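You operate a simulated robot arm through the tools that you are given. There is no shell and no other tool.

Carry out the task below with a simulated two-armed robot. There is one attempt and no reset: what you move stays moved.

TASK
Gauge the coupling half's bore, green plug first: green tray if the red plug stays out, else red tray.
Fine: both plug gauges go back into their stand.

Only the result counts: the job must be done as asked and must still hold three seconds after the hand-in. Knocking over, shifting, dropping, spilling or breaking anything else fails it.

THE ROBOT
Two 7-joint arms with two-finger parallel grippers on one trunk that stands fixed in place. Base frame: the origin is at the foot of the trunk, x ahead of it, y to its left, z up; the work surface is at about z = 860. Units: mm, degrees, N and s.
The left shoulder is at [50, 177, 1204], the right one opposite. With the tool pointing down near the work surface each hand reaches from about 200 to 700 mm from the base axis, measured 20 degrees to its own side. Payload 3.43 kg a hand.
Tool frame (each hand has its own): the origin (TCP) lies between the finger pads and is the grasp point; the fingertips stand 34 mm ahead of it; z points along the fingers, y is the line along which they close. The gripper opens to 128 mm. The fingers are 24 mm wide and 12 mm thick; the gripper's body (48 by 130 mm) begins 96 mm behind the TCP.
Orientation is told as [roll, pitch, yaw] about the base's x, y, z axes, in that order, counted from this pose: with the fingers straight down and closing along the base's y, the tool's x points along the base's -x, its y along +y and its z along -z.

THE INTERFACE
- The arms move only by the tool apply_moves. It takes "left_motion", "right_motion" or both (then of equal length, played together; a hand with none holds still); each is a list of rows, each a list of 7 numbers: the shift along the tool's x, y, z in mm, then the turn, a rotation vector about the tool's x, y, z in degrees, then the opening, from 0 (shut) to 1 (fully open). In form: [[dx, dy, dz, ax, ay, az, fingers], ...]. A call has 1 to 20 rows; each row shifts and turns the commanded pose from where the row before left it, along the tool's axes as they then stand. Rows are played at 5 a second. More than 50 mm and 8.6 degrees between two rows, or a gripper value outside its range, and nothing of the call is played. Where a pose cannot be reached the arm comes as near as it can. A force on the tool above 40 N (or 10 N above the force at the start of the call, whichever is more), or a blocked arm, ends the call early, and 0.2 s more pass. Each finger travels about 108 mm/s and halts on what it meets, pressing with about 42 N; the grip force reading is that of the motor and also rises with nothing between the fingers. The clock runs only during rows and for 0.2 s after the last one: add rows that do not move to give the fingers time. It gives the time, the measured TCP pose, the force on the tool (base axes), the opening and the grip force at its end, in the units of the frame above (readings bear some noise), with the torque about the TCP (base axes, N m) and any sound that the robot's microphone picked up.
- Cameras (640 x 400 px; columns grow to the right, rows downward): "scene" is now at [143.6, -52.6, 1374.4]; the picture's right is [-0.58, -0.81, 0.00], its down [-0.41, 0.29, -0.87] and it looks along [0.71, -0.50, -0.50] (base axes); focal length 288 px, centre (320, 200). "left" rides on the left gripper at [76, 11, -160] in its tool frame; the picture's right is [-0.15, 0.99, 0.00], its down [-0.88, -0.13, -0.46] and it looks along [-0.45, -0.07, 0.89] (tool axes); focal length 234 px, centre (320, 200). "right" rides on the right gripper at [76, -11, -160] in its tool frame; the picture's right is [0.15, 0.99, 0.00], its down [-0.88, 0.13, -0.46] and it looks along [-0.45, 0.07, 0.89] (tool axes); focal length 234 px, centre (320, 200). There is no depth. A picture from a camera that has moved, and an enlarged one, comes with that camera's place and axes in the base frame and with its lens.
- camera(camera): a new picture of that camera. The clock stands still meanwhile.
- move_column(by): slides the trunk up (or, below 0, down) by that many mm; the arms and the scene camera ride with it, the base frame stays. It gives what a move gives, with no picture.
- head_to(pan, tilt): turns the head with the scene camera to pan (to the left, within 80 degrees either way) and tilt (down, from -29 to 69), counted from straight ahead of the robot. It gives what a move gives.
- close_up(camera, box): a new picture of the part [left, top, right, bottom] of that camera's present view, enlarged. The clock stands still meanwhile.
- sign_off(): hands the job in; it is judged then, once.

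Nothing tells you positions but the pictures and the camera data. Unless the task says otherwise, let go and move clear before handing in.

The tools are called by a JSON object that holds its "op" and its "data". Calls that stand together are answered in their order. apply_moves: Moves the arms, as the interface text tells. Its arguments: {"type":"object","properties":{"left_motion":{"type":"array","items":{"type":"array","items":{"type":"number"}}},"right_motion":{"type":"array","items":{"type":"array","items":{"type":"number"}}}},"required":[]} The other tools are called the same way: move_column (by) moves the trunk up or down; head_to (pan, tilt) turns the head that bears the scene camera; camera (camera) takes a picture; close_up (camera, box) takes an enlarged picture of a part of a camera's view; sign_off () hands the job in.

At the start:

```text
time_s: 0.0
left_tcp_pos: [370.8, -35.4, 1191.1]
left_orientation: [0.0, 0.0, 0.2]
left_ft_force: [-0.4, 0.0, -0.8]
left_ft_torque: [0.03, 0.01, -0.03]
left_grip_width: 128.0
left_gripper_force: 0.1
right_tcp_pos: [384.2, -443.3, 1179.3]
right_orientation: [0.1, 0.0, 0.0]
right_ft_force: [0.0, 0.0, -0.4]
right_ft_torque: [0.0, 0.0, -0.02]
right_grip_width: 128.1
right_gripper_force: 0.0
trunk travel left (down, up): [-375.0, 26.0]
head pan, tilt (commanded): [-35.5, 29.9]
```

scene: 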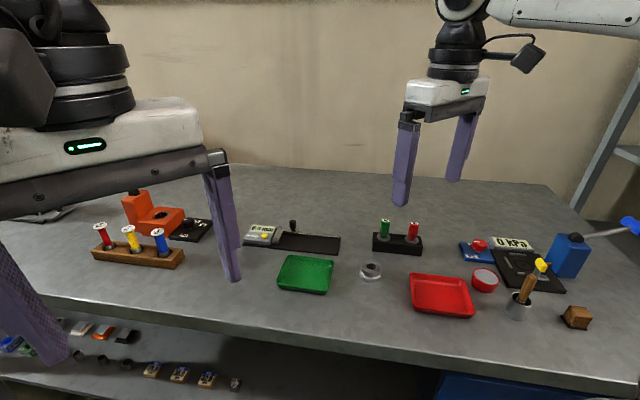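
right: 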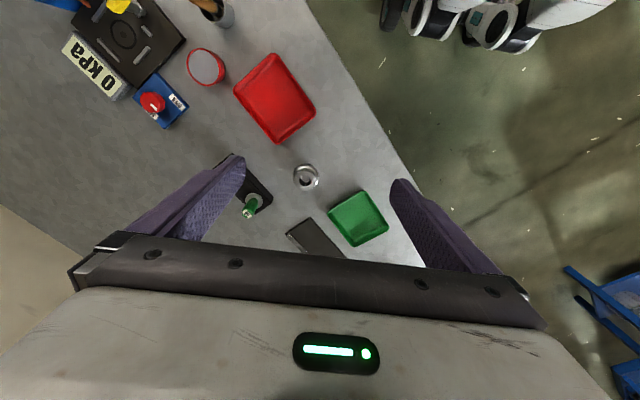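
left: 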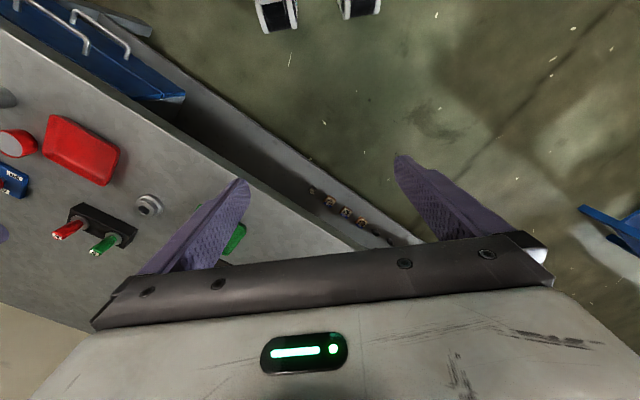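

The table holds a coupling half (grey ring), a stand with green and red plug gauges, and a green and a red tray. I'll look closer at these before moving.

{"op": "close_up", "data": {"camera": "scene", "box": [240, 200, 500, 340]}}

{"op": "close_up", "data": {"camera": "right", "box": [220, 130, 400, 250]}}

{"op": "close_up", "data": {"camera": "left", "box": [20, 100, 260, 260]}}

```text
2.46 times, centred on (370, 270) of scene
camera zoom: at [143.6, -52.6, 1374.4], right [-0.58, -0.81, 0.0], down [-0.41, 0.29, -0.87], along [0.71, -0.5, -0.5], focal length 708 px, centre (197, 28)
```

zoom: 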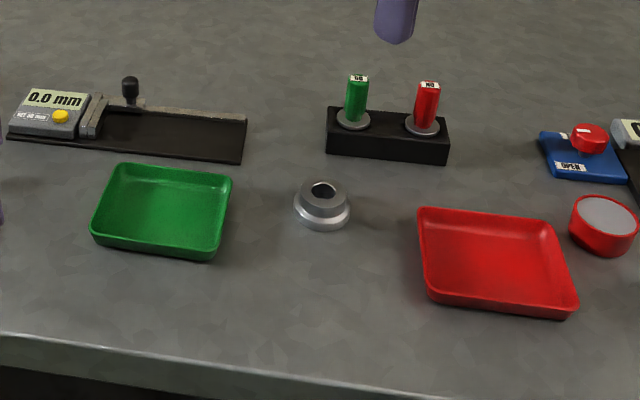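

```text
3.33 times, centred on (310, 190) of right
camera zoom: at [308.4, -454.4, 1339.0], right [-0.15, 0.99, 0.0], down [0.88, 0.13, 0.46], along [0.45, 0.07, -0.89], focal length 781 px, centre (353, 233)
```

zoom: 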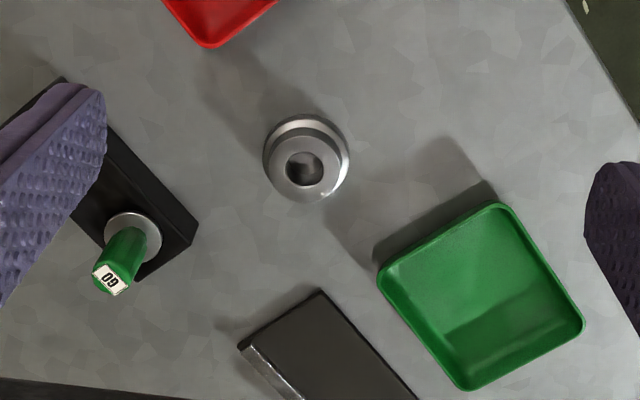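

```text
2.50 times, centred on (140, 180) of left
camera zoom: at [294.0, -24.1, 1352.1], right [0.14, 0.99, 0.0], down [0.88, -0.13, 0.46], along [0.45, -0.07, -0.89], focal length 585 px, centre (770, 250)
```

zoom: 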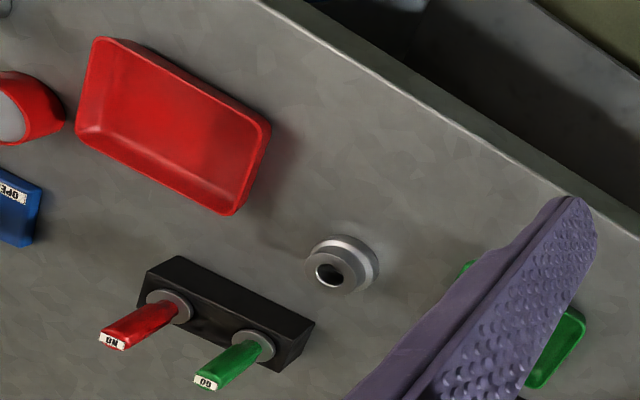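

I need finer detail on the stand, the ring and the trays, so I'm taking tighter close-ups.

{"op": "close_up", "data": {"camera": "scene", "box": [360, 205, 440, 265]}}

{"op": "close_up", "data": {"camera": "scene", "box": [340, 250, 400, 290]}}

{"op": "close_up", "data": {"camera": "left", "box": [40, 180, 180, 270]}}

```text
6.67 times, centred on (400, 235) of scene
camera zoom: at [143.6, -52.6, 1374.4], right [-0.58, -0.81, 0.0], down [-0.41, 0.29, -0.87], along [0.71, -0.5, -0.5], focal length 1916 px, centre (-213, -33)
```

zoom: 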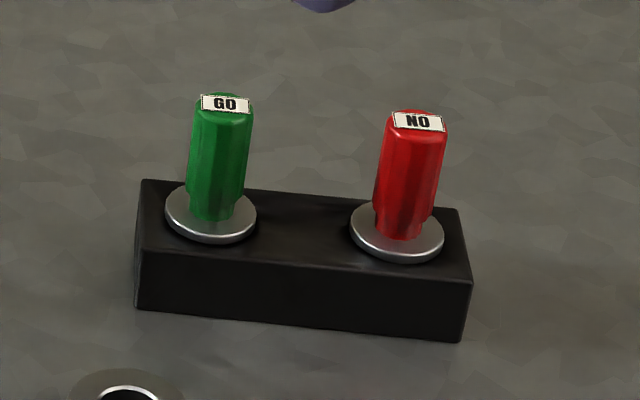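

```text
10.00 times, centred on (370, 270) of scene
camera zoom: at [143.6, -52.6, 1374.4], right [-0.58, -0.81, 0.0], down [-0.41, 0.29, -0.87], along [0.71, -0.5, -0.5], focal length 2874 px, centre (-180, -500)
```

zoom: 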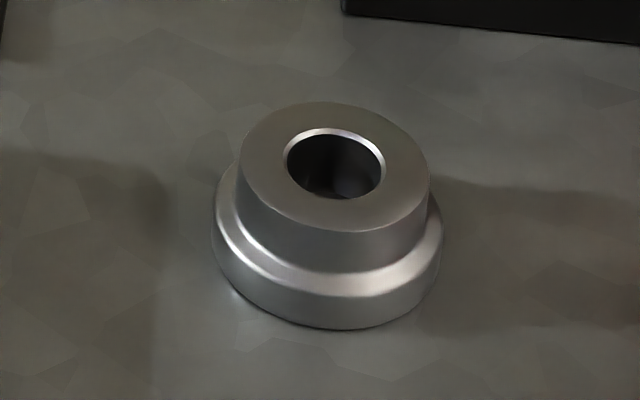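

```text
4.44 times, centred on (110, 225) of left
camera zoom: at [294.0, -24.1, 1352.1], right [0.14, 0.99, 0.0], down [0.88, -0.13, 0.46], along [0.45, -0.07, -0.89], focal length 1041 px, centre (1253, 89)
```

zoom: 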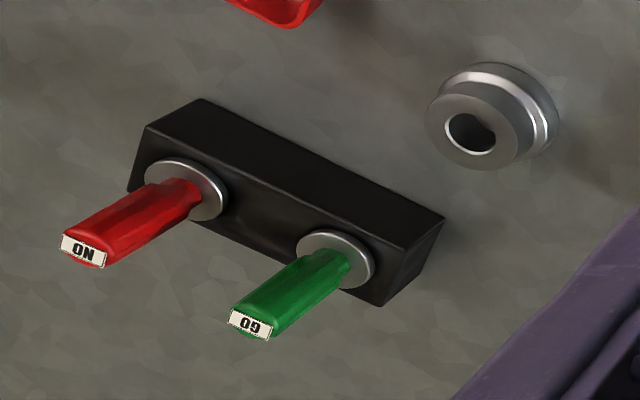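

The stand is near (533, -590) with its top at z≈890. The green plug is at about (559, -563), the red at about (506, -615), and the ring at about (495, -458). I'll bring the right hand above the green plug, with its fingers lined up along the stand's axis.

{"op": "apply_moves", "data": {"right_motion": [[0, 0, 0, 0, 0, 7.3333, 0.45], [0, 0, 0, 0, 0, 7.3333, 0.45], [0, 0, 0, 0, 0, 7.3333, 0.45], [0, 0, 0, 0, 0, 7.3333, 0.45], [0, 0, 0, 0, 0, 7.3333, 0.45], [0, 0, 0, 0, 0, 7.3333, 0.45], [-34.8, 5.9, 18, 0, 0, 0, 0.45], [-34.8, 5.9, 18, 0, 0, 0, 0.45], [-34.8, 5.9, 18, 0, 0, 0, 0.45], [-34.8, 5.9, 18, 0, 0, 0, 0.45], [-34.8, 5.9, 18, 0, 0, 0, 0.45], [-34.8, 5.9, 18, 0, 0, 0, 0.45], [0, 0, 0, 0, 0, 0, 0.45], [0, 0, 0, 0, 0, 0, 0.45]]}}

{"op": "camera", "data": {"camera": "right"}}

{"op": "camera", "data": {"camera": "scene"}}

```text
time_s: 3.0
left_tcp_pos: [370.1, -36.3, 1189.9]
left_orientation: [-0.1, -0.1, 0.1]
left_ft_force: [0.5, 0.0, -0.5]
left_ft_torque: [-0.02, -0.01, 0.01]
left_grip_width: 128.0
left_gripper_force: 0.0
right_tcp_pos: [552.4, -557.6, 1074.4]
right_orientation: [-0.1, 0.0, -43.9]
right_ft_force: [0.3, 0.2, -0.9]
right_ft_torque: [-0.04, 0.05, 0.01]
right_grip_width: 57.6
right_gripper_force: 0.1
right hand out of reach, approached as far as the arm can: row 12
trunk travel left (down, up): [-375.0, 26.0]
head pan, tilt (commanded): [-35.5, 29.9]
```

```text
taken
camera right: at [490.2, -512.7, 1234.8], right [0.58, 0.81, 0.0], down [0.72, -0.52, 0.46], along [0.37, -0.26, -0.89], focal length 234 px, centre (320, 200)
```

right: 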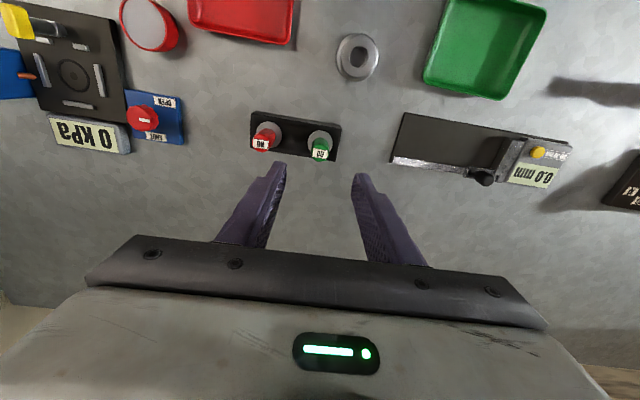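

```text
taken
camera scene: at [143.7, -52.7, 1374.3], right [-0.58, -0.81, 0.0], down [-0.41, 0.29, -0.87], along [0.71, -0.5, -0.5], focal length 288 px, centre (320, 200)
```

scene: 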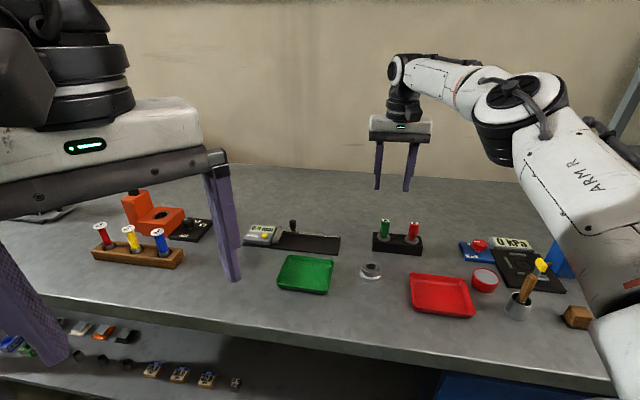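

The hand stopped at its reach limit, close to above the green plug. I'll zoom in to locate the plug more precisely.

{"op": "close_up", "data": {"camera": "right", "box": [235, 95, 355, 170]}}

{"op": "close_up", "data": {"camera": "right", "box": [310, 20, 406, 80]}}

```text
5.33 times, centred on (295, 132) of right
camera zoom: at [490.2, -512.7, 1234.8], right [0.58, 0.81, 0.0], down [0.72, -0.52, 0.46], along [0.37, -0.26, -0.89], focal length 1249 px, centre (453, 560)
```

zoom: 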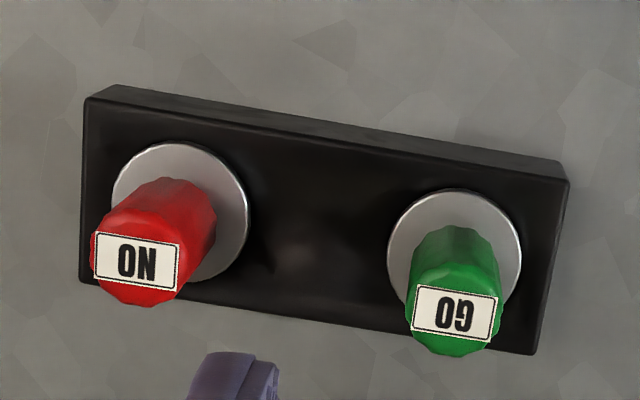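

```text
6.67 times, centred on (358, 50) of right
camera zoom: at [490.2, -512.7, 1234.8], right [0.58, 0.81, 0.0], down [0.72, -0.52, 0.46], along [0.37, -0.26, -0.89], focal length 1561 px, centre (67, 1200)
```

zoom: 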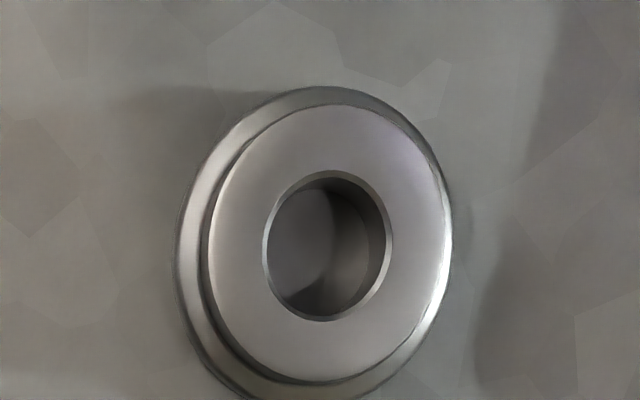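

The green plug is now fixed at about (559, -561), the red at about (506, -614) and the ring at about (497, -458). Lowering the trunk a little will give better reach at working height.

{"op": "move_column", "data": {"by": -50}}

{"op": "camera", "data": {"camera": "right"}}

{"op": "camera", "data": {"camera": "scene"}}

```text
time_s: 3.9
left_tcp_pos: [370.1, -34.6, 1140.6]
left_orientation: [0.0, 0.0, 0.0]
left_ft_force: [0.0, -0.3, 0.0]
left_ft_torque: [0.01, -0.01, 0.02]
left_grip_width: 127.7
left_gripper_force: 0.1
right_tcp_pos: [552.2, -557.8, 1026.6]
right_orientation: [-0.1, -0.1, -43.9]
right_ft_force: [-0.3, 0.3, -0.1]
right_ft_torque: [0.02, -0.01, 0.02]
right_grip_width: 57.7
right_gripper_force: 0.1
trunk travel left (down, up): [-325.0, 76.0]
head pan, tilt (commanded): [-35.5, 29.9]
```

```text
taken
camera right: at [489.7, -512.7, 1185.2], right [0.58, 0.81, 0.0], down [0.72, -0.52, 0.46], along [0.37, -0.26, -0.89], focal length 234 px, centre (320, 200)
```

right: 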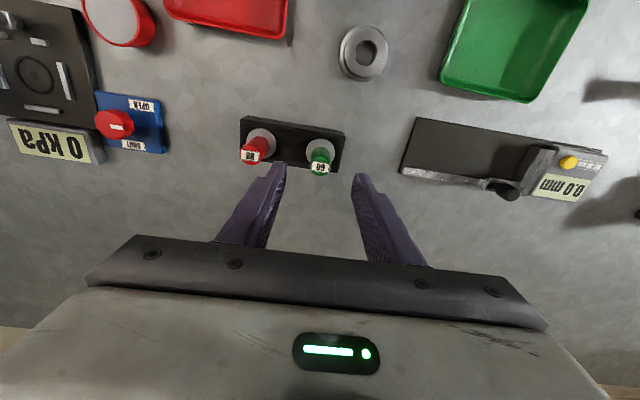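

```text
taken
camera scene: at [143.3, -52.5, 1324.4], right [-0.58, -0.81, 0.0], down [-0.41, 0.29, -0.87], along [0.71, -0.5, -0.5], focal length 288 px, centre (320, 200)
```

scene: 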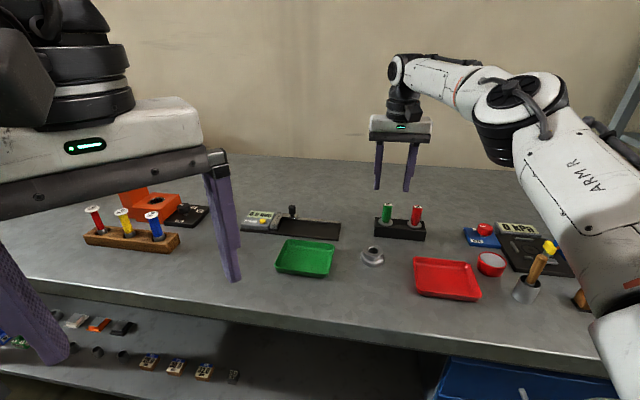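

The trunk came down cleanly. Next I lower a little and see whether the hand reaches the spot over the plug.

{"op": "apply_moves", "data": {"right_motion": [[0, 0, 10, 0, 0, 0, 0.45], [0, 0, 10, 0, 0, 0, 0.45], [0, 0, 5, 0, 0, 0, 0.45], [0, 0, 0, 0, 0, 0, 0.45], [0, 0, 0, 0, 0, 0, 0.45]]}}

{"op": "camera", "data": {"camera": "right"}}

```text
time_s: 5.1
left_tcp_pos: [371.0, -35.2, 1139.8]
left_orientation: [0.0, 0.0, 0.1]
left_ft_force: [-0.9, 0.4, -0.6]
left_ft_torque: [-0.04, 0.0, -0.01]
left_grip_width: 128.0
left_gripper_force: 0.0
right_tcp_pos: [551.9, -557.8, 1001.4]
right_orientation: [0.1, 0.0, -44.0]
right_ft_force: [-0.2, -0.3, 0.1]
right_ft_torque: [-0.01, 0.01, 0.01]
right_grip_width: 57.7
right_gripper_force: 0.0
trunk travel left (down, up): [-325.0, 76.0]
head pan, tilt (commanded): [-35.5, 29.9]
```

```text
taken
camera right: at [489.6, -512.6, 1159.8], right [0.58, 0.81, 0.0], down [0.72, -0.52, 0.46], along [0.37, -0.26, -0.89], focal length 234 px, centre (320, 200)
```

right: 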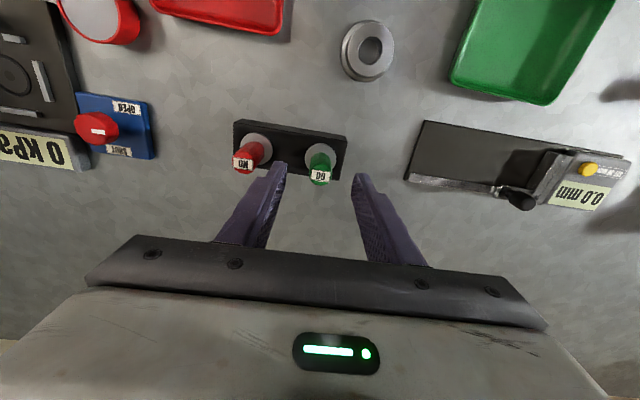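

The hand is about 8 mm short of the plug centre. I'll zoom in to recheck the plug position before correcting.

{"op": "close_up", "data": {"camera": "right", "box": [272, 125, 368, 185]}}

```text
6.67 times, centred on (320, 155) of right
camera zoom: at [489.6, -512.6, 1159.8], right [0.58, 0.81, 0.0], down [0.72, -0.52, 0.46], along [0.37, -0.26, -0.89], focal length 1561 px, centre (320, 500)
```

zoom: 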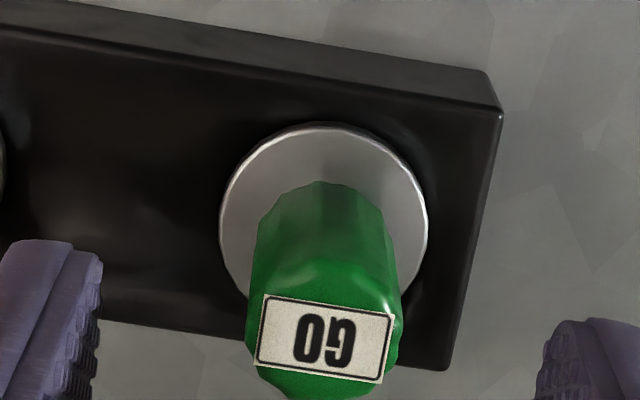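

The plug is at about (558, -560.5). I'll correct sideways first, then check before descending.

{"op": "apply_moves", "data": {"right_motion": [[-3.1, 1.0, 0, 0, 0, 0.7, 0.45], [-3.1, 1.0, 0, 0, 0, 0.7, 0.45], [0, 0, 8, 0, 0, 0, 0.45], [0, 0, 0, 0, 0, 0, 0.45], [0, 0, 0, 0, 0, 0, 0.45]]}}

{"op": "close_up", "data": {"camera": "right", "box": [240, 120, 400, 220]}}

{"op": "close_up", "data": {"camera": "scene", "box": [340, 120, 460, 250]}}

```text
time_s: 6.3
left_tcp_pos: [371.1, -35.0, 1139.9]
left_orientation: [0.1, 0.0, 0.0]
left_ft_force: [-0.3, -0.6, -0.1]
left_ft_torque: [0.03, 0.01, 0.02]
left_grip_width: 128.1
left_gripper_force: 0.1
right_tcp_pos: [556.0, -559.8, 993.6]
right_orientation: [0.0, -0.1, -45.3]
right_ft_force: [0.2, 0.2, 0.0]
right_ft_torque: [-0.04, -0.02, -0.02]
right_grip_width: 57.6
right_gripper_force: 0.1
right hand out of reach, approached as far as the arm can: row 2
trunk travel left (down, up): [-325.0, 76.0]
head pan, tilt (commanded): [-35.5, 29.9]
```

```text
4.00 times, centred on (320, 170) of right
camera zoom: at [495.9, -513.4, 1151.9], right [0.6, 0.8, 0.0], down [0.71, -0.53, 0.46], along [0.37, -0.27, -0.89], focal length 937 px, centre (320, 320)
```

zoom: 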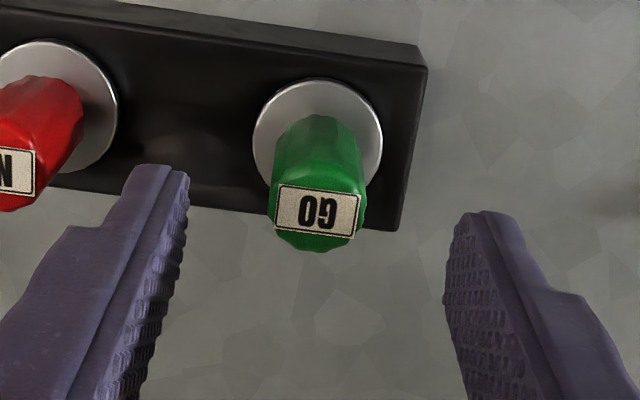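

```text
3.08 times, centred on (400, 185) of scene
camera zoom: at [143.6, -52.6, 1324.4], right [-0.58, -0.81, 0.0], down [-0.41, 0.29, -0.87], along [0.71, -0.5, -0.5], focal length 884 px, centre (74, 246)
```

zoom: 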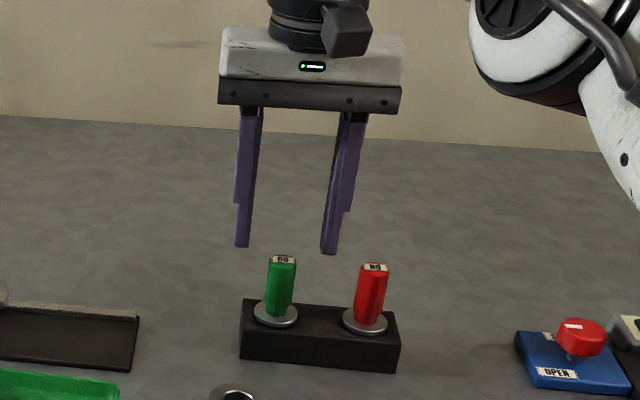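

The plug sits centred between the fingers, within about a millimetre. I'm descending around the handle in two stages.

{"op": "apply_moves", "data": {"right_motion": [[-0.5, 0, 12, 0, 0, 0, 0.45], [-0.5, 0, 12, 0, 0, 0, 0.45], [0, 0, 12, 0, 0, 0, 0.45], [0, 0, 9, 0, 0, 0, 0.45], [0, 0, 0, 0, 0, 0, 0.45], [0, 0, 0, 0, 0, 0, 0.45]]}}

{"op": "camera", "data": {"camera": "right"}}

{"op": "close_up", "data": {"camera": "scene", "box": [340, 120, 460, 250]}}

```text
time_s: 7.7
left_tcp_pos: [370.8, -35.7, 1139.3]
left_orientation: [0.0, 0.0, 0.1]
left_ft_force: [0.3, 0.6, 0.6]
left_ft_torque: [0.03, -0.01, -0.03]
left_grip_width: 128.0
left_gripper_force: 0.0
right_tcp_pos: [553.3, -558.5, 947.6]
right_orientation: [-0.1, -0.2, -45.4]
right_ft_force: [0.4, 0.0, -0.5]
right_ft_torque: [0.02, 0.0, 0.0]
right_grip_width: 57.7
right_gripper_force: 0.1
right hand out of reach, approached as far as the arm can: row 2, 4
trunk travel left (down, up): [-325.0, 76.0]
head pan, tilt (commanded): [-35.5, 29.9]
```

```text
taken
camera right: at [491.4, -511.5, 1107.3], right [0.6, 0.8, 0.0], down [0.71, -0.53, 0.46], along [0.37, -0.27, -0.89], focal length 234 px, centre (320, 200)
```

right: 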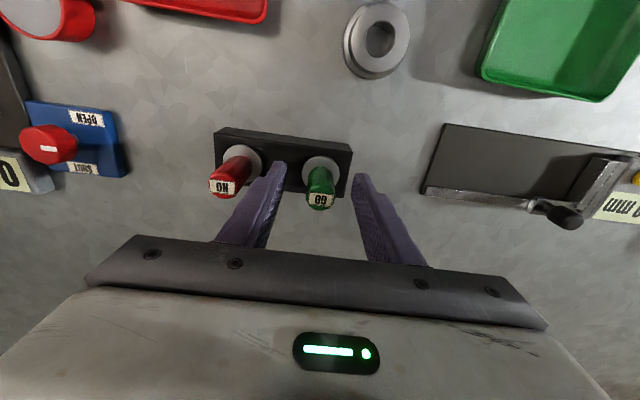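

```text
3.08 times, centred on (400, 185) of scene
camera zoom: at [143.6, -52.6, 1324.3], right [-0.58, -0.81, 0.0], down [-0.41, 0.29, -0.87], along [0.71, -0.5, -0.5], focal length 884 px, centre (74, 246)
```

zoom: 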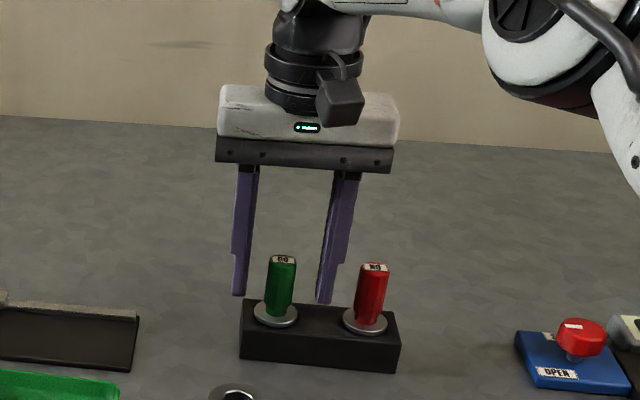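

Reach peaks with the hand roughly 165 mm below the shoulder, so the trunk needs to be lower. I'll raise and retract the hand, then lower the trunk about 57 mm.

{"op": "apply_moves", "data": {"right_motion": [[0, 0, -20, 0, 0, 0, 0.45], [0, 0, -20, 0, 0, 0, 0.45], [4, 0, -16, 0, 0, 0, 0.45], [8, 0, -16, 0, 0, 0, 0.45], [8, 0, -16, 0, 0, 0, 0.45], [4, 0, -16, 0, 0, 0, 0.45], [0, 0, 0, 0, 0, 0, 0.45], [0, 0, 0, 0, 0, 0, 0.45]]}}

{"op": "move_column", "data": {"by": -57}}

{"op": "camera", "data": {"camera": "scene"}}

{"op": "camera", "data": {"camera": "right"}}

```text
time_s: 9.5
left_tcp_pos: [372.0, -35.6, 1141.4]
left_orientation: [0.0, 0.0, 0.2]
left_ft_force: [0.3, -0.4, -0.2]
left_ft_torque: [-0.03, 0.0, 0.02]
left_grip_width: 128.0
left_gripper_force: 0.0
right_tcp_pos: [535.6, -540.8, 1051.8]
right_orientation: [0.0, 0.0, -45.5]
right_ft_force: [-0.1, 0.7, 0.8]
right_ft_torque: [0.02, 0.0, 0.02]
right_grip_width: 57.7
right_gripper_force: 0.1
trunk travel left (down, up): [-325.0, 76.0]
head pan, tilt (commanded): [-35.5, 29.9]
```

```text
time_s: 10.5
left_tcp_pos: [370.8, -36.0, 1082.6]
left_orientation: [0.0, 0.0, 0.1]
left_ft_force: [-0.1, -0.1, 0.3]
left_ft_torque: [-0.01, -0.03, 0.01]
left_grip_width: 128.1
left_gripper_force: 0.0
right_tcp_pos: [536.2, -541.9, 996.0]
right_orientation: [0.0, 0.0, -45.2]
right_ft_force: [0.0, -0.3, 0.0]
right_ft_torque: [0.02, 0.01, 0.01]
right_grip_width: 57.5
right_gripper_force: 0.1
trunk travel left (down, up): [-268.0, 133.0]
head pan, tilt (commanded): [-35.5, 29.9]
```

```text
taken
camera scene: at [143.3, -52.5, 1267.4], right [-0.58, -0.81, 0.0], down [-0.41, 0.29, -0.87], along [0.71, -0.5, -0.5], focal length 288 px, centre (320, 200)
```

scene: 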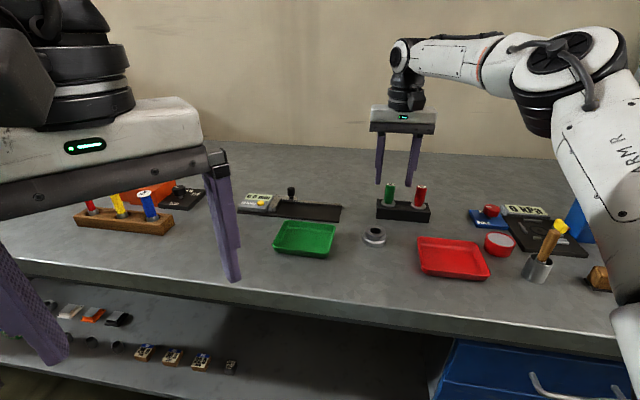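

```text
taken
camera right: at [474.5, -494.7, 1154.9], right [0.6, 0.8, 0.0], down [0.71, -0.53, 0.46], along [0.36, -0.27, -0.89], focal length 234 px, centre (320, 200)
```

right: 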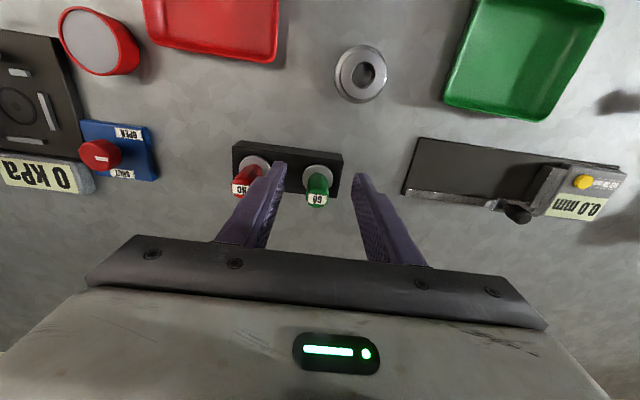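

The trunk is lower and everything looks undisturbed. I'll descend and extend together so the fingers straddle the green handle.

{"op": "apply_moves", "data": {"right_motion": [[0, 1.2, 12, 0, 0, 0, 0.45], [-5, 1.2, 12, 0, 0, 0, 0.45], [-6, 0, 12, 0, 0, 0, 0.45], [-6, 0, 0, 0, 0, 0, 0.45], [-6, 0, 0, 0, 0, 0, 0.45], [-6, 0, 0, 0, 0, 0, 0.45], [0, 0, 0, 0, 0, 0, 0.45], [0, 0, 0, 0, 0, 0, 0.45]]}}

{"op": "close_up", "data": {"camera": "right", "box": [240, 120, 400, 220]}}

{"op": "close_up", "data": {"camera": "scene", "box": [340, 120, 460, 240]}}

```text
time_s: 12.3
left_tcp_pos: [371.3, -34.7, 1084.3]
left_orientation: [0.0, -0.1, 0.0]
left_ft_force: [0.4, 0.2, -0.2]
left_ft_torque: [-0.01, -0.01, -0.02]
left_grip_width: 127.9
left_gripper_force: 0.1
right_tcp_pos: [551.5, -554.8, 952.4]
right_orientation: [-0.1, 1.2, -45.4]
right_ft_force: [-0.1, 0.1, 0.2]
right_ft_torque: [0.04, 0.02, -0.01]
right_grip_width: 57.6
right_gripper_force: 0.2
right hand out of reach, approached as far as the arm can: row 6
trunk travel left (down, up): [-268.0, 133.0]
head pan, tilt (commanded): [-35.5, 29.9]
```

```text
4.00 times, centred on (320, 170) of right
camera zoom: at [493.3, -511.2, 1113.7], right [0.6, 0.8, 0.0], down [0.72, -0.54, 0.44], along [0.35, -0.26, -0.9], focal length 937 px, centre (320, 320)
```

zoom: 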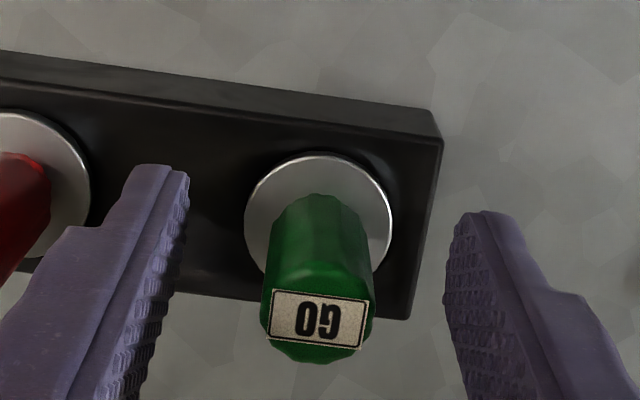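

```text
3.33 times, centred on (400, 180) of scene
camera zoom: at [143.6, -52.6, 1267.4], right [-0.58, -0.81, 0.0], down [-0.41, 0.29, -0.87], along [0.71, -0.5, -0.5], focal length 958 px, centre (53, 267)
```

zoom: 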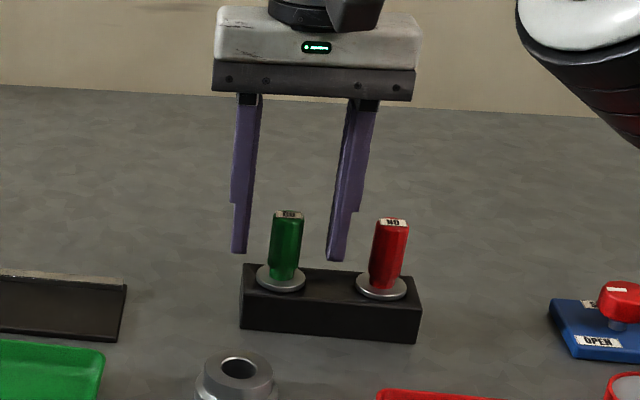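

The hand is a few mm short again and slightly pitched. I'll try extending in smaller steps while lowering, and correct the tilt.

{"op": "apply_moves", "data": {"right_motion": [[0, 0, 5, 0, 0, 0, 0.45], [-2, 0, 5, 0, 0, 0, 0.45], [-2, 0, 0, 0, 0, 0, 0.45], [-2, 0, 0, 0, 0, 0, 0.45], [0, 0, 0, 0, 0, 0, 0.45]]}}

```text
time_s: 13.5
left_tcp_pos: [370.8, -35.7, 1083.7]
left_orientation: [-0.1, -0.1, 0.0]
left_ft_force: [-0.1, 0.5, 0.4]
left_ft_torque: [-0.02, 0.01, -0.01]
left_grip_width: 127.9
left_gripper_force: 0.0
right_tcp_pos: [556.8, -560.5, 949.0]
right_orientation: [0.0, -0.1, -45.3]
right_ft_force: [-0.4, -0.1, 0.2]
right_ft_torque: [0.0, -0.01, -0.03]
right_grip_width: 57.7
right_gripper_force: 0.0
right hand out of reach, approached as far as the arm can: row 3
trunk travel left (down, up): [-268.0, 133.0]
head pan, tilt (commanded): [-35.5, 29.9]
```

Now the TCP reads (556.8, -560.5, 949), nearly on the plug axis. I'll check the view.

{"op": "close_up", "data": {"camera": "right", "box": [240, 120, 400, 220]}}

{"op": "close_up", "data": {"camera": "scene", "box": [340, 120, 460, 240]}}

```text
4.00 times, centred on (320, 170) of right
camera zoom: at [495.9, -513.7, 1108.5], right [0.6, 0.8, 0.0], down [0.71, -0.53, 0.46], along [0.37, -0.27, -0.89], focal length 937 px, centre (320, 320)
```

zoom: 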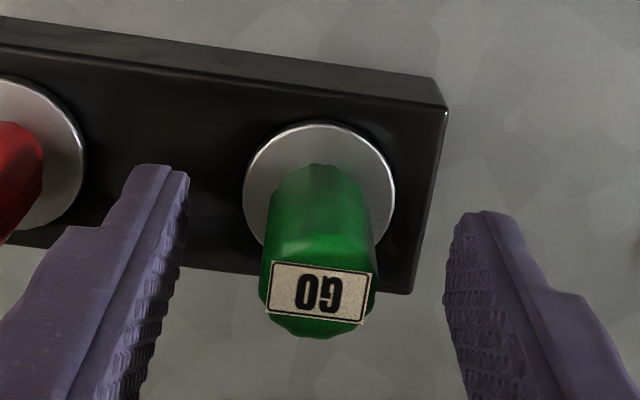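

```text
3.33 times, centred on (400, 180) of scene
camera zoom: at [143.6, -52.6, 1267.4], right [-0.58, -0.81, 0.0], down [-0.41, 0.29, -0.87], along [0.71, -0.5, -0.5], focal length 958 px, centre (53, 267)
```

zoom: 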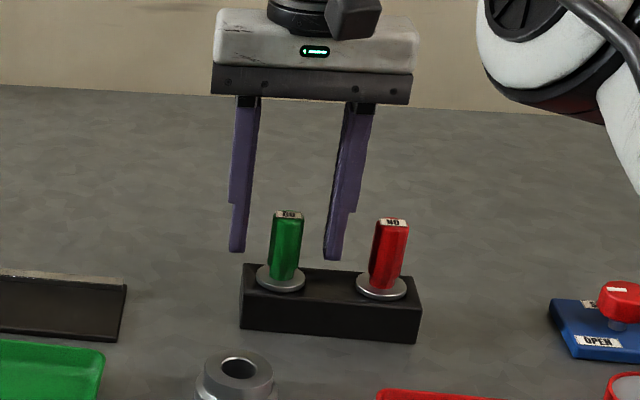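

The handle is centred between the fingers. I'll descend the last 16 mm, with tips just above the plug's collar, and check before gripping.

{"op": "apply_moves", "data": {"right_motion": [[0, 0, 8, 0, 0, 0, 0.45], [0, 0, 8, 0, 0, 0, 0.45], [0, 0, 0, 0, 0, 0, 0.45]]}}

{"op": "close_up", "data": {"camera": "right", "box": [240, 120, 400, 220]}}

{"op": "close_up", "data": {"camera": "scene", "box": [340, 120, 460, 240]}}

```text
time_s: 14.3
left_tcp_pos: [370.9, -35.7, 1083.6]
left_orientation: [0.0, 0.0, 0.1]
left_ft_force: [-0.4, 0.1, 0.0]
left_ft_torque: [0.0, 0.01, 0.0]
left_grip_width: 128.0
left_gripper_force: 0.0
right_tcp_pos: [557.0, -560.3, 934.2]
right_orientation: [0.0, -0.2, -45.2]
right_ft_force: [-0.5, 0.0, 0.1]
right_ft_torque: [-0.03, 0.03, 0.03]
right_grip_width: 57.5
right_gripper_force: 0.0
trunk travel left (down, up): [-268.0, 133.0]
head pan, tilt (commanded): [-35.5, 29.9]
```

```text
4.00 times, centred on (320, 170) of right
camera zoom: at [495.3, -514.2, 1092.5], right [0.6, 0.8, 0.0], down [0.71, -0.53, 0.46], along [0.37, -0.27, -0.89], focal length 937 px, centre (320, 320)
```

zoom: 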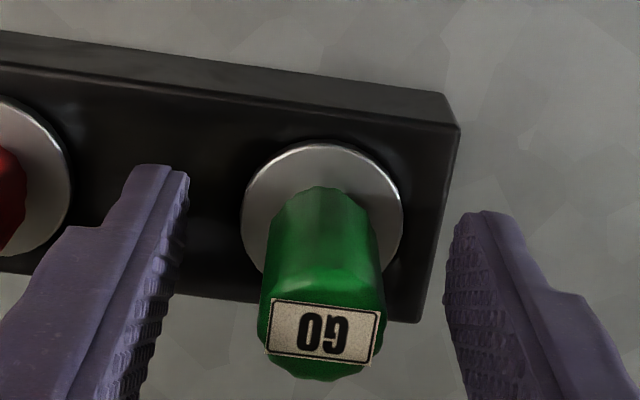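

```text
3.33 times, centred on (400, 180) of scene
camera zoom: at [143.6, -52.6, 1267.4], right [-0.58, -0.81, 0.0], down [-0.41, 0.29, -0.87], along [0.71, -0.5, -0.5], focal length 958 px, centre (53, 267)
```

zoom: 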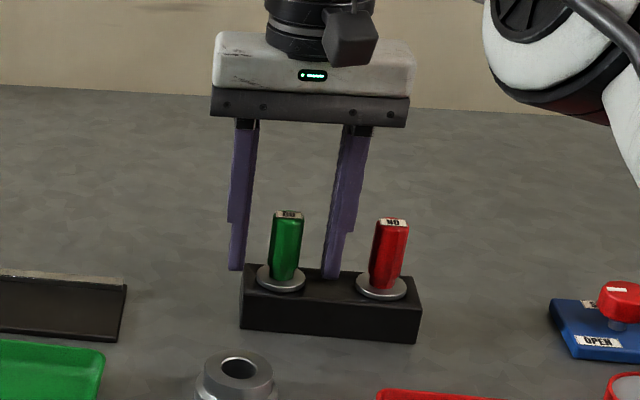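

Alignment matches in both views. Closing the gripper gently on the green handle.

{"op": "apply_moves", "data": {"right_motion": [[0, 0, 0, 0, 0, 0, 0.3], [0, 0, 0, 0, 0, 0, 0.2], [0, 0, 0, 0, 0, 0, 0.17], [0, 0, 0, 0, 0, 0, 0.1], [0, 0, 0, 0, 0, 0, 0.0], [0, 0, 0, 0, 0, 0, 0.0]]}}

{"op": "close_up", "data": {"camera": "right", "box": [240, 120, 400, 220]}}

{"op": "close_up", "data": {"camera": "scene", "box": [340, 120, 460, 240]}}

```text
time_s: 15.7
left_tcp_pos: [371.6, -35.4, 1083.9]
left_orientation: [0.1, 0.0, 0.1]
left_ft_force: [0.1, -0.2, 0.0]
left_ft_torque: [0.03, -0.01, 0.04]
left_grip_width: 128.1
left_gripper_force: 0.1
right_tcp_pos: [556.9, -559.7, 933.8]
right_orientation: [0.1, -0.1, -45.3]
right_ft_force: [0.3, 0.2, -0.3]
right_ft_torque: [0.03, -0.04, 0.01]
right_grip_width: 21.8
right_gripper_force: 42.3
trunk travel left (down, up): [-268.0, 133.0]
head pan, tilt (commanded): [-35.5, 29.9]
```

```text
4.00 times, centred on (320, 170) of right
camera zoom: at [495.2, -514.2, 1092.8], right [0.6, 0.8, 0.0], down [0.71, -0.53, 0.46], along [0.37, -0.27, -0.89], focal length 937 px, centre (320, 320)
```

zoom: 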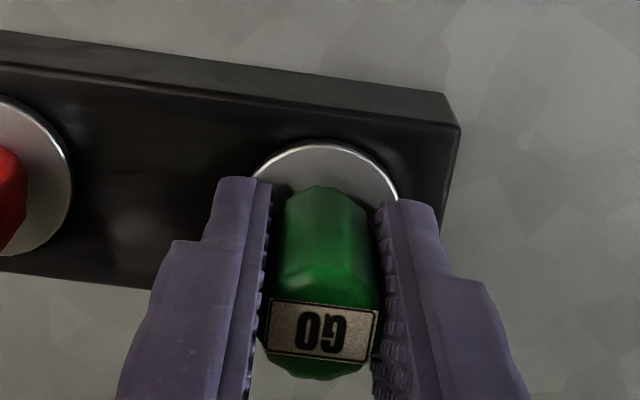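

```text
3.33 times, centred on (400, 180) of scene
camera zoom: at [143.5, -52.6, 1267.4], right [-0.58, -0.81, 0.0], down [-0.41, 0.29, -0.87], along [0.71, -0.5, -0.5], focal length 958 px, centre (53, 267)
```

zoom: 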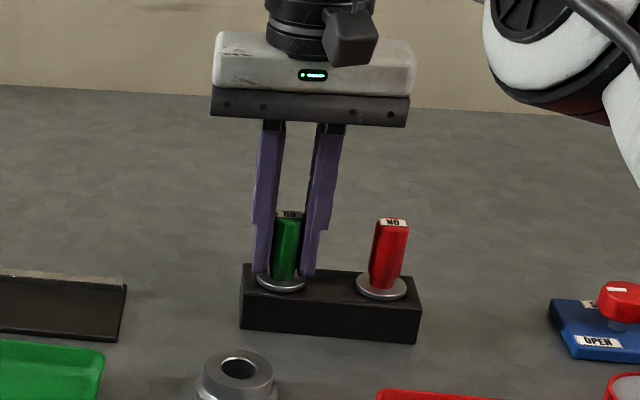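

Gripped at 21.8 mm with the stand undisturbed. Now I lift straight up.

{"op": "apply_moves", "data": {"right_motion": [[0, 0, -6, 0, 0, 0, 0.0], [0, 0, -8, 0, 0, 0, 0.0], [0, 0, -10, 0, 0, 0, 0.0], [0, 0, -12, 0, 0, 0, 0.0], [0, 0, -12, 0, 0, 0, 0.0], [0, 0, -12, 0, 0, 0, 0.0], [0, 0, 0, 0, 0, 0, 0.0]]}}

{"op": "camera", "data": {"camera": "right"}}

{"op": "close_up", "data": {"camera": "scene", "box": [340, 100, 460, 260]}}

```text
time_s: 17.3
left_tcp_pos: [371.0, -34.9, 1081.9]
left_orientation: [0.0, 0.0, 0.0]
left_ft_force: [-0.1, -0.3, -0.2]
left_ft_torque: [0.02, 0.02, 0.03]
left_grip_width: 127.9
left_gripper_force: 0.0
right_tcp_pos: [552.8, -562.5, 991.7]
right_orientation: [0.0, -0.1, -45.3]
right_ft_force: [-0.5, -0.1, -1.6]
right_ft_torque: [-0.03, 0.03, -0.01]
right_grip_width: 21.9
right_gripper_force: 41.8
right hand out of reach, approached as far as the arm can: row 4
trunk travel left (down, up): [-268.0, 133.0]
head pan, tilt (commanded): [-35.5, 29.9]
```

```text
taken
camera right: at [491.1, -515.4, 1151.0], right [0.6, 0.8, 0.0], down [0.71, -0.53, 0.46], along [0.37, -0.27, -0.89], focal length 234 px, centre (320, 200)
```

right: 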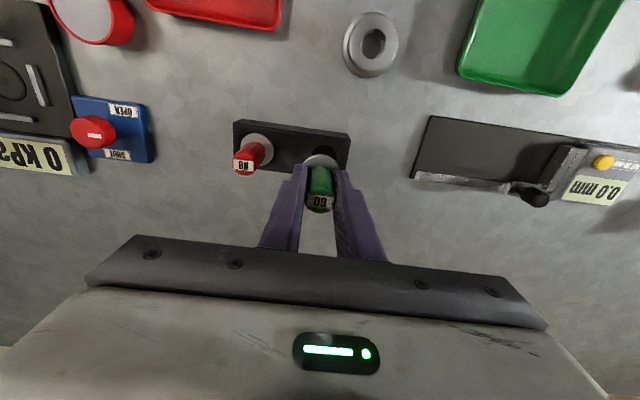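

```text
2.50 times, centred on (400, 180) of scene
camera zoom: at [143.7, -52.7, 1267.3], right [-0.58, -0.81, 0.0], down [-0.41, 0.29, -0.87], along [0.71, -0.5, -0.5], focal length 719 px, centre (120, 250)
```

zoom: 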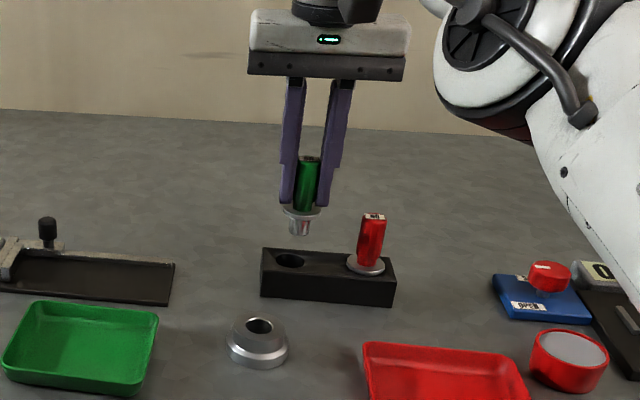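

The green plug is out. I'll look closely at the plug in hand and at the stand.

{"op": "close_up", "data": {"camera": "scene", "box": [435, 160, 465, 200]}}

{"op": "close_up", "data": {"camera": "scene", "box": [440, 170, 480, 200]}}

{"op": "close_up", "data": {"camera": "scene", "box": [425, 155, 505, 255]}}

```text
10.00 times, centred on (450, 180) of scene
camera zoom: at [143.7, -52.7, 1267.3], right [-0.58, -0.81, 0.0], down [-0.41, 0.29, -0.87], along [0.71, -0.5, -0.5], focal length 2874 px, centre (-980, 400)
```

zoom: 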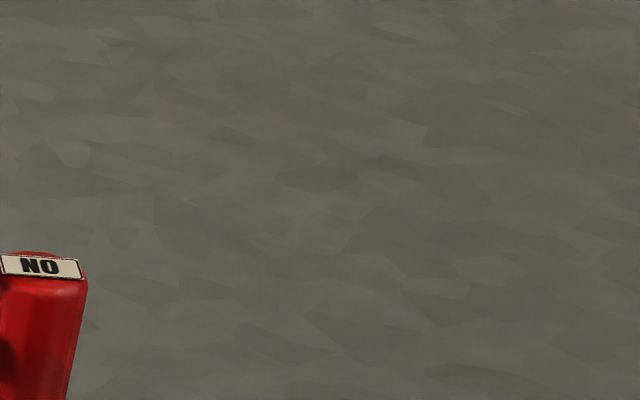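

```text
13.33 times, centred on (460, 185) of scene
camera zoom: at [143.7, -52.7, 1267.3], right [-0.58, -0.81, 0.0], down [-0.41, 0.29, -0.87], along [0.71, -0.5, -0.5], focal length 3833 px, centre (-1547, 400)
```

zoom: 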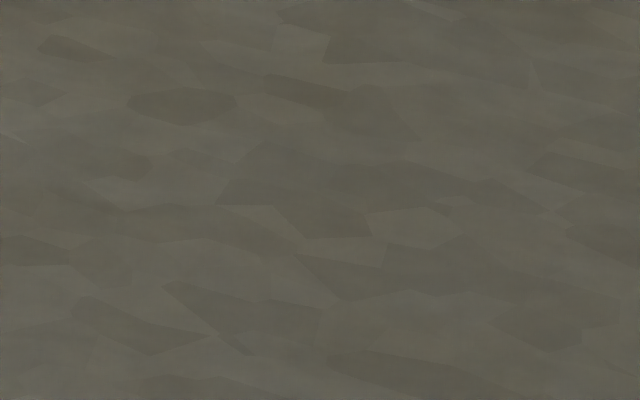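

```text
4.00 times, centred on (465, 205) of scene
camera zoom: at [143.7, -52.7, 1267.3], right [-0.58, -0.81, 0.0], down [-0.41, 0.29, -0.87], along [0.71, -0.5, -0.5], focal length 1150 px, centre (-260, 180)
```

zoom: 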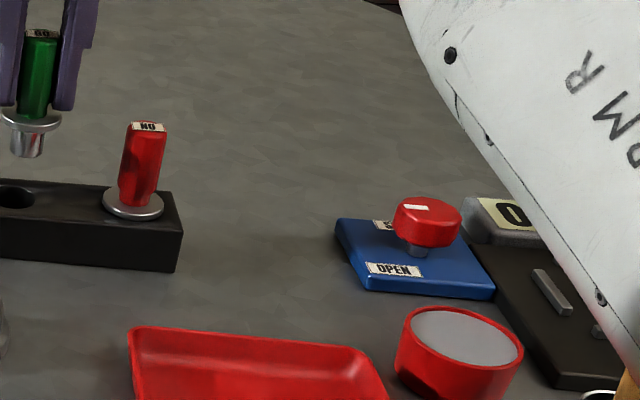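

I misjudged the mapping, so I'll retake the close-up centred on the plug and on the ring.

{"op": "close_up", "data": {"camera": "scene", "box": [376, 160, 416, 185]}}

{"op": "close_up", "data": {"camera": "scene", "box": [370, 172, 410, 212]}}

{"op": "close_up", "data": {"camera": "scene", "box": [350, 220, 400, 250]}}

{"op": "close_up", "data": {"camera": "right", "box": [230, 110, 430, 220]}}

```text
16.00 times, centred on (396, 172) of scene
camera zoom: at [143.7, -52.7, 1267.3], right [-0.58, -0.81, 0.0], down [-0.41, 0.29, -0.87], along [0.71, -0.5, -0.5], focal length 4599 px, centre (-896, 640)
```

zoom: 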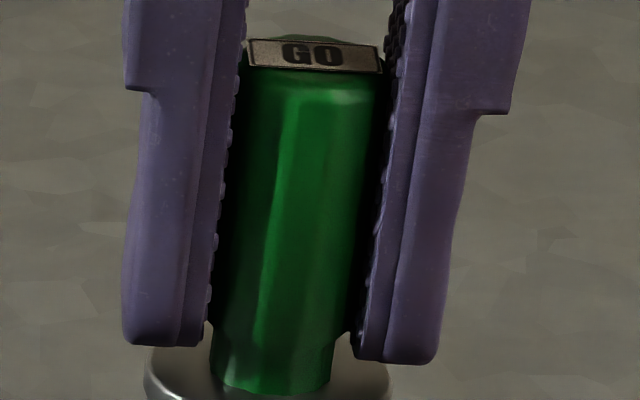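

```text
10.00 times, centred on (390, 192) of scene
camera zoom: at [143.7, -52.7, 1267.3], right [-0.58, -0.81, 0.0], down [-0.41, 0.29, -0.87], along [0.71, -0.5, -0.5], focal length 2874 px, centre (-380, 280)
```

zoom: 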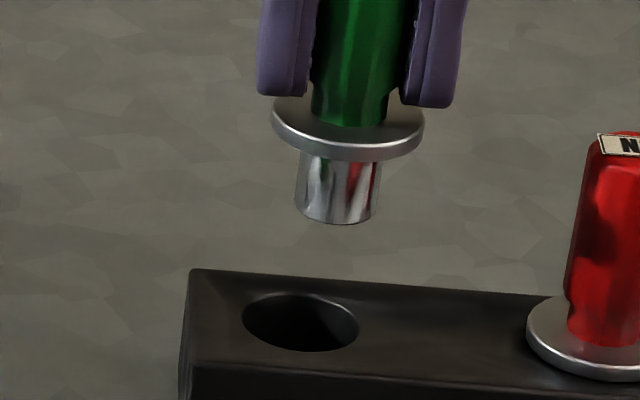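

```text
12.80 times, centred on (375, 235) of scene
camera zoom: at [143.7, -52.7, 1267.3], right [-0.58, -0.81, 0.0], down [-0.41, 0.29, -0.87], along [0.71, -0.5, -0.5], focal length 3679 px, centre (-384, -248)
```

zoom: 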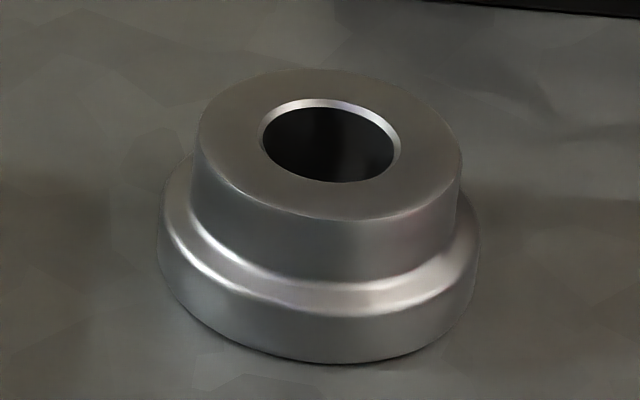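

```text
3.20 times, centred on (330, 165) of right
camera zoom: at [491.1, -515.4, 1151.0], right [0.6, 0.8, 0.0], down [0.71, -0.53, 0.46], along [0.37, -0.27, -0.89], focal length 749 px, centre (288, 312)
```

zoom: 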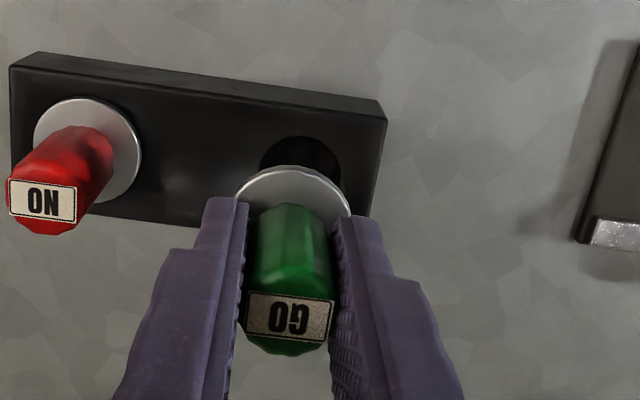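

The pin is about 21 mm across and 18 mm long, with its collar 44 mm below the TCP, and the stand hole is comfortably wide. I'll carry the plug toward the ring but stop about 50 mm short, where the hand camera can see the bore unobstructed.

{"op": "apply_moves", "data": {"right_motion": [[16, 8.4, 0, 0, 0, 0, 0.0], [16, 8.4, 0, 0, 0, 0, 0.0], [16, 8.4, 0, 0, 0, 0, 0.0], [16, 8.3, 0, 0, 0, 0, 0.0], [0, 0, 0, 0, 0, 0, 0.0], [0, 0, 0, 0, 0, 0, 0.0]]}}

{"op": "camera", "data": {"camera": "right"}}

{"op": "close_up", "data": {"camera": "scene", "box": [330, 130, 450, 260]}}

```text
time_s: 18.7
left_tcp_pos: [371.6, -34.2, 1083.6]
left_orientation: [0.0, 0.0, 0.0]
left_ft_force: [-0.6, 0.3, -0.2]
left_ft_torque: [0.05, -0.01, 0.0]
left_grip_width: 127.8
left_gripper_force: 0.1
right_tcp_pos: [534.1, -494.5, 991.5]
right_orientation: [0.0, 0.0, -45.5]
right_ft_force: [-0.8, 0.3, -0.7]
right_ft_torque: [0.0, 0.0, 0.0]
right_grip_width: 22.1
right_gripper_force: 42.0
trunk travel left (down, up): [-268.0, 133.0]
head pan, tilt (commanded): [-35.5, 29.9]
```

```text
taken
camera right: at [472.8, -447.9, 1151.4], right [0.6, 0.8, 0.0], down [0.71, -0.54, 0.46], along [0.36, -0.27, -0.89], focal length 234 px, centre (320, 200)
```

right: 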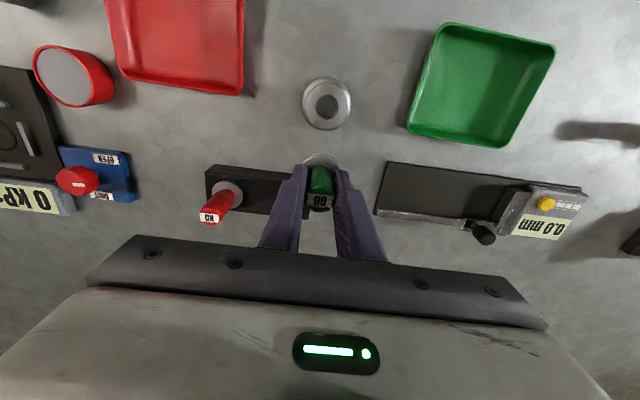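

```text
3.08 times, centred on (390, 195) of scene
camera zoom: at [143.7, -52.7, 1267.3], right [-0.58, -0.81, 0.0], down [-0.41, 0.29, -0.87], along [0.71, -0.5, -0.5], focal length 884 px, centre (105, 215)
```

zoom: 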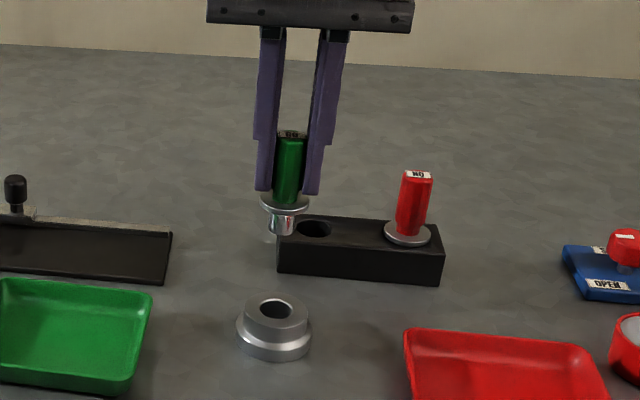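

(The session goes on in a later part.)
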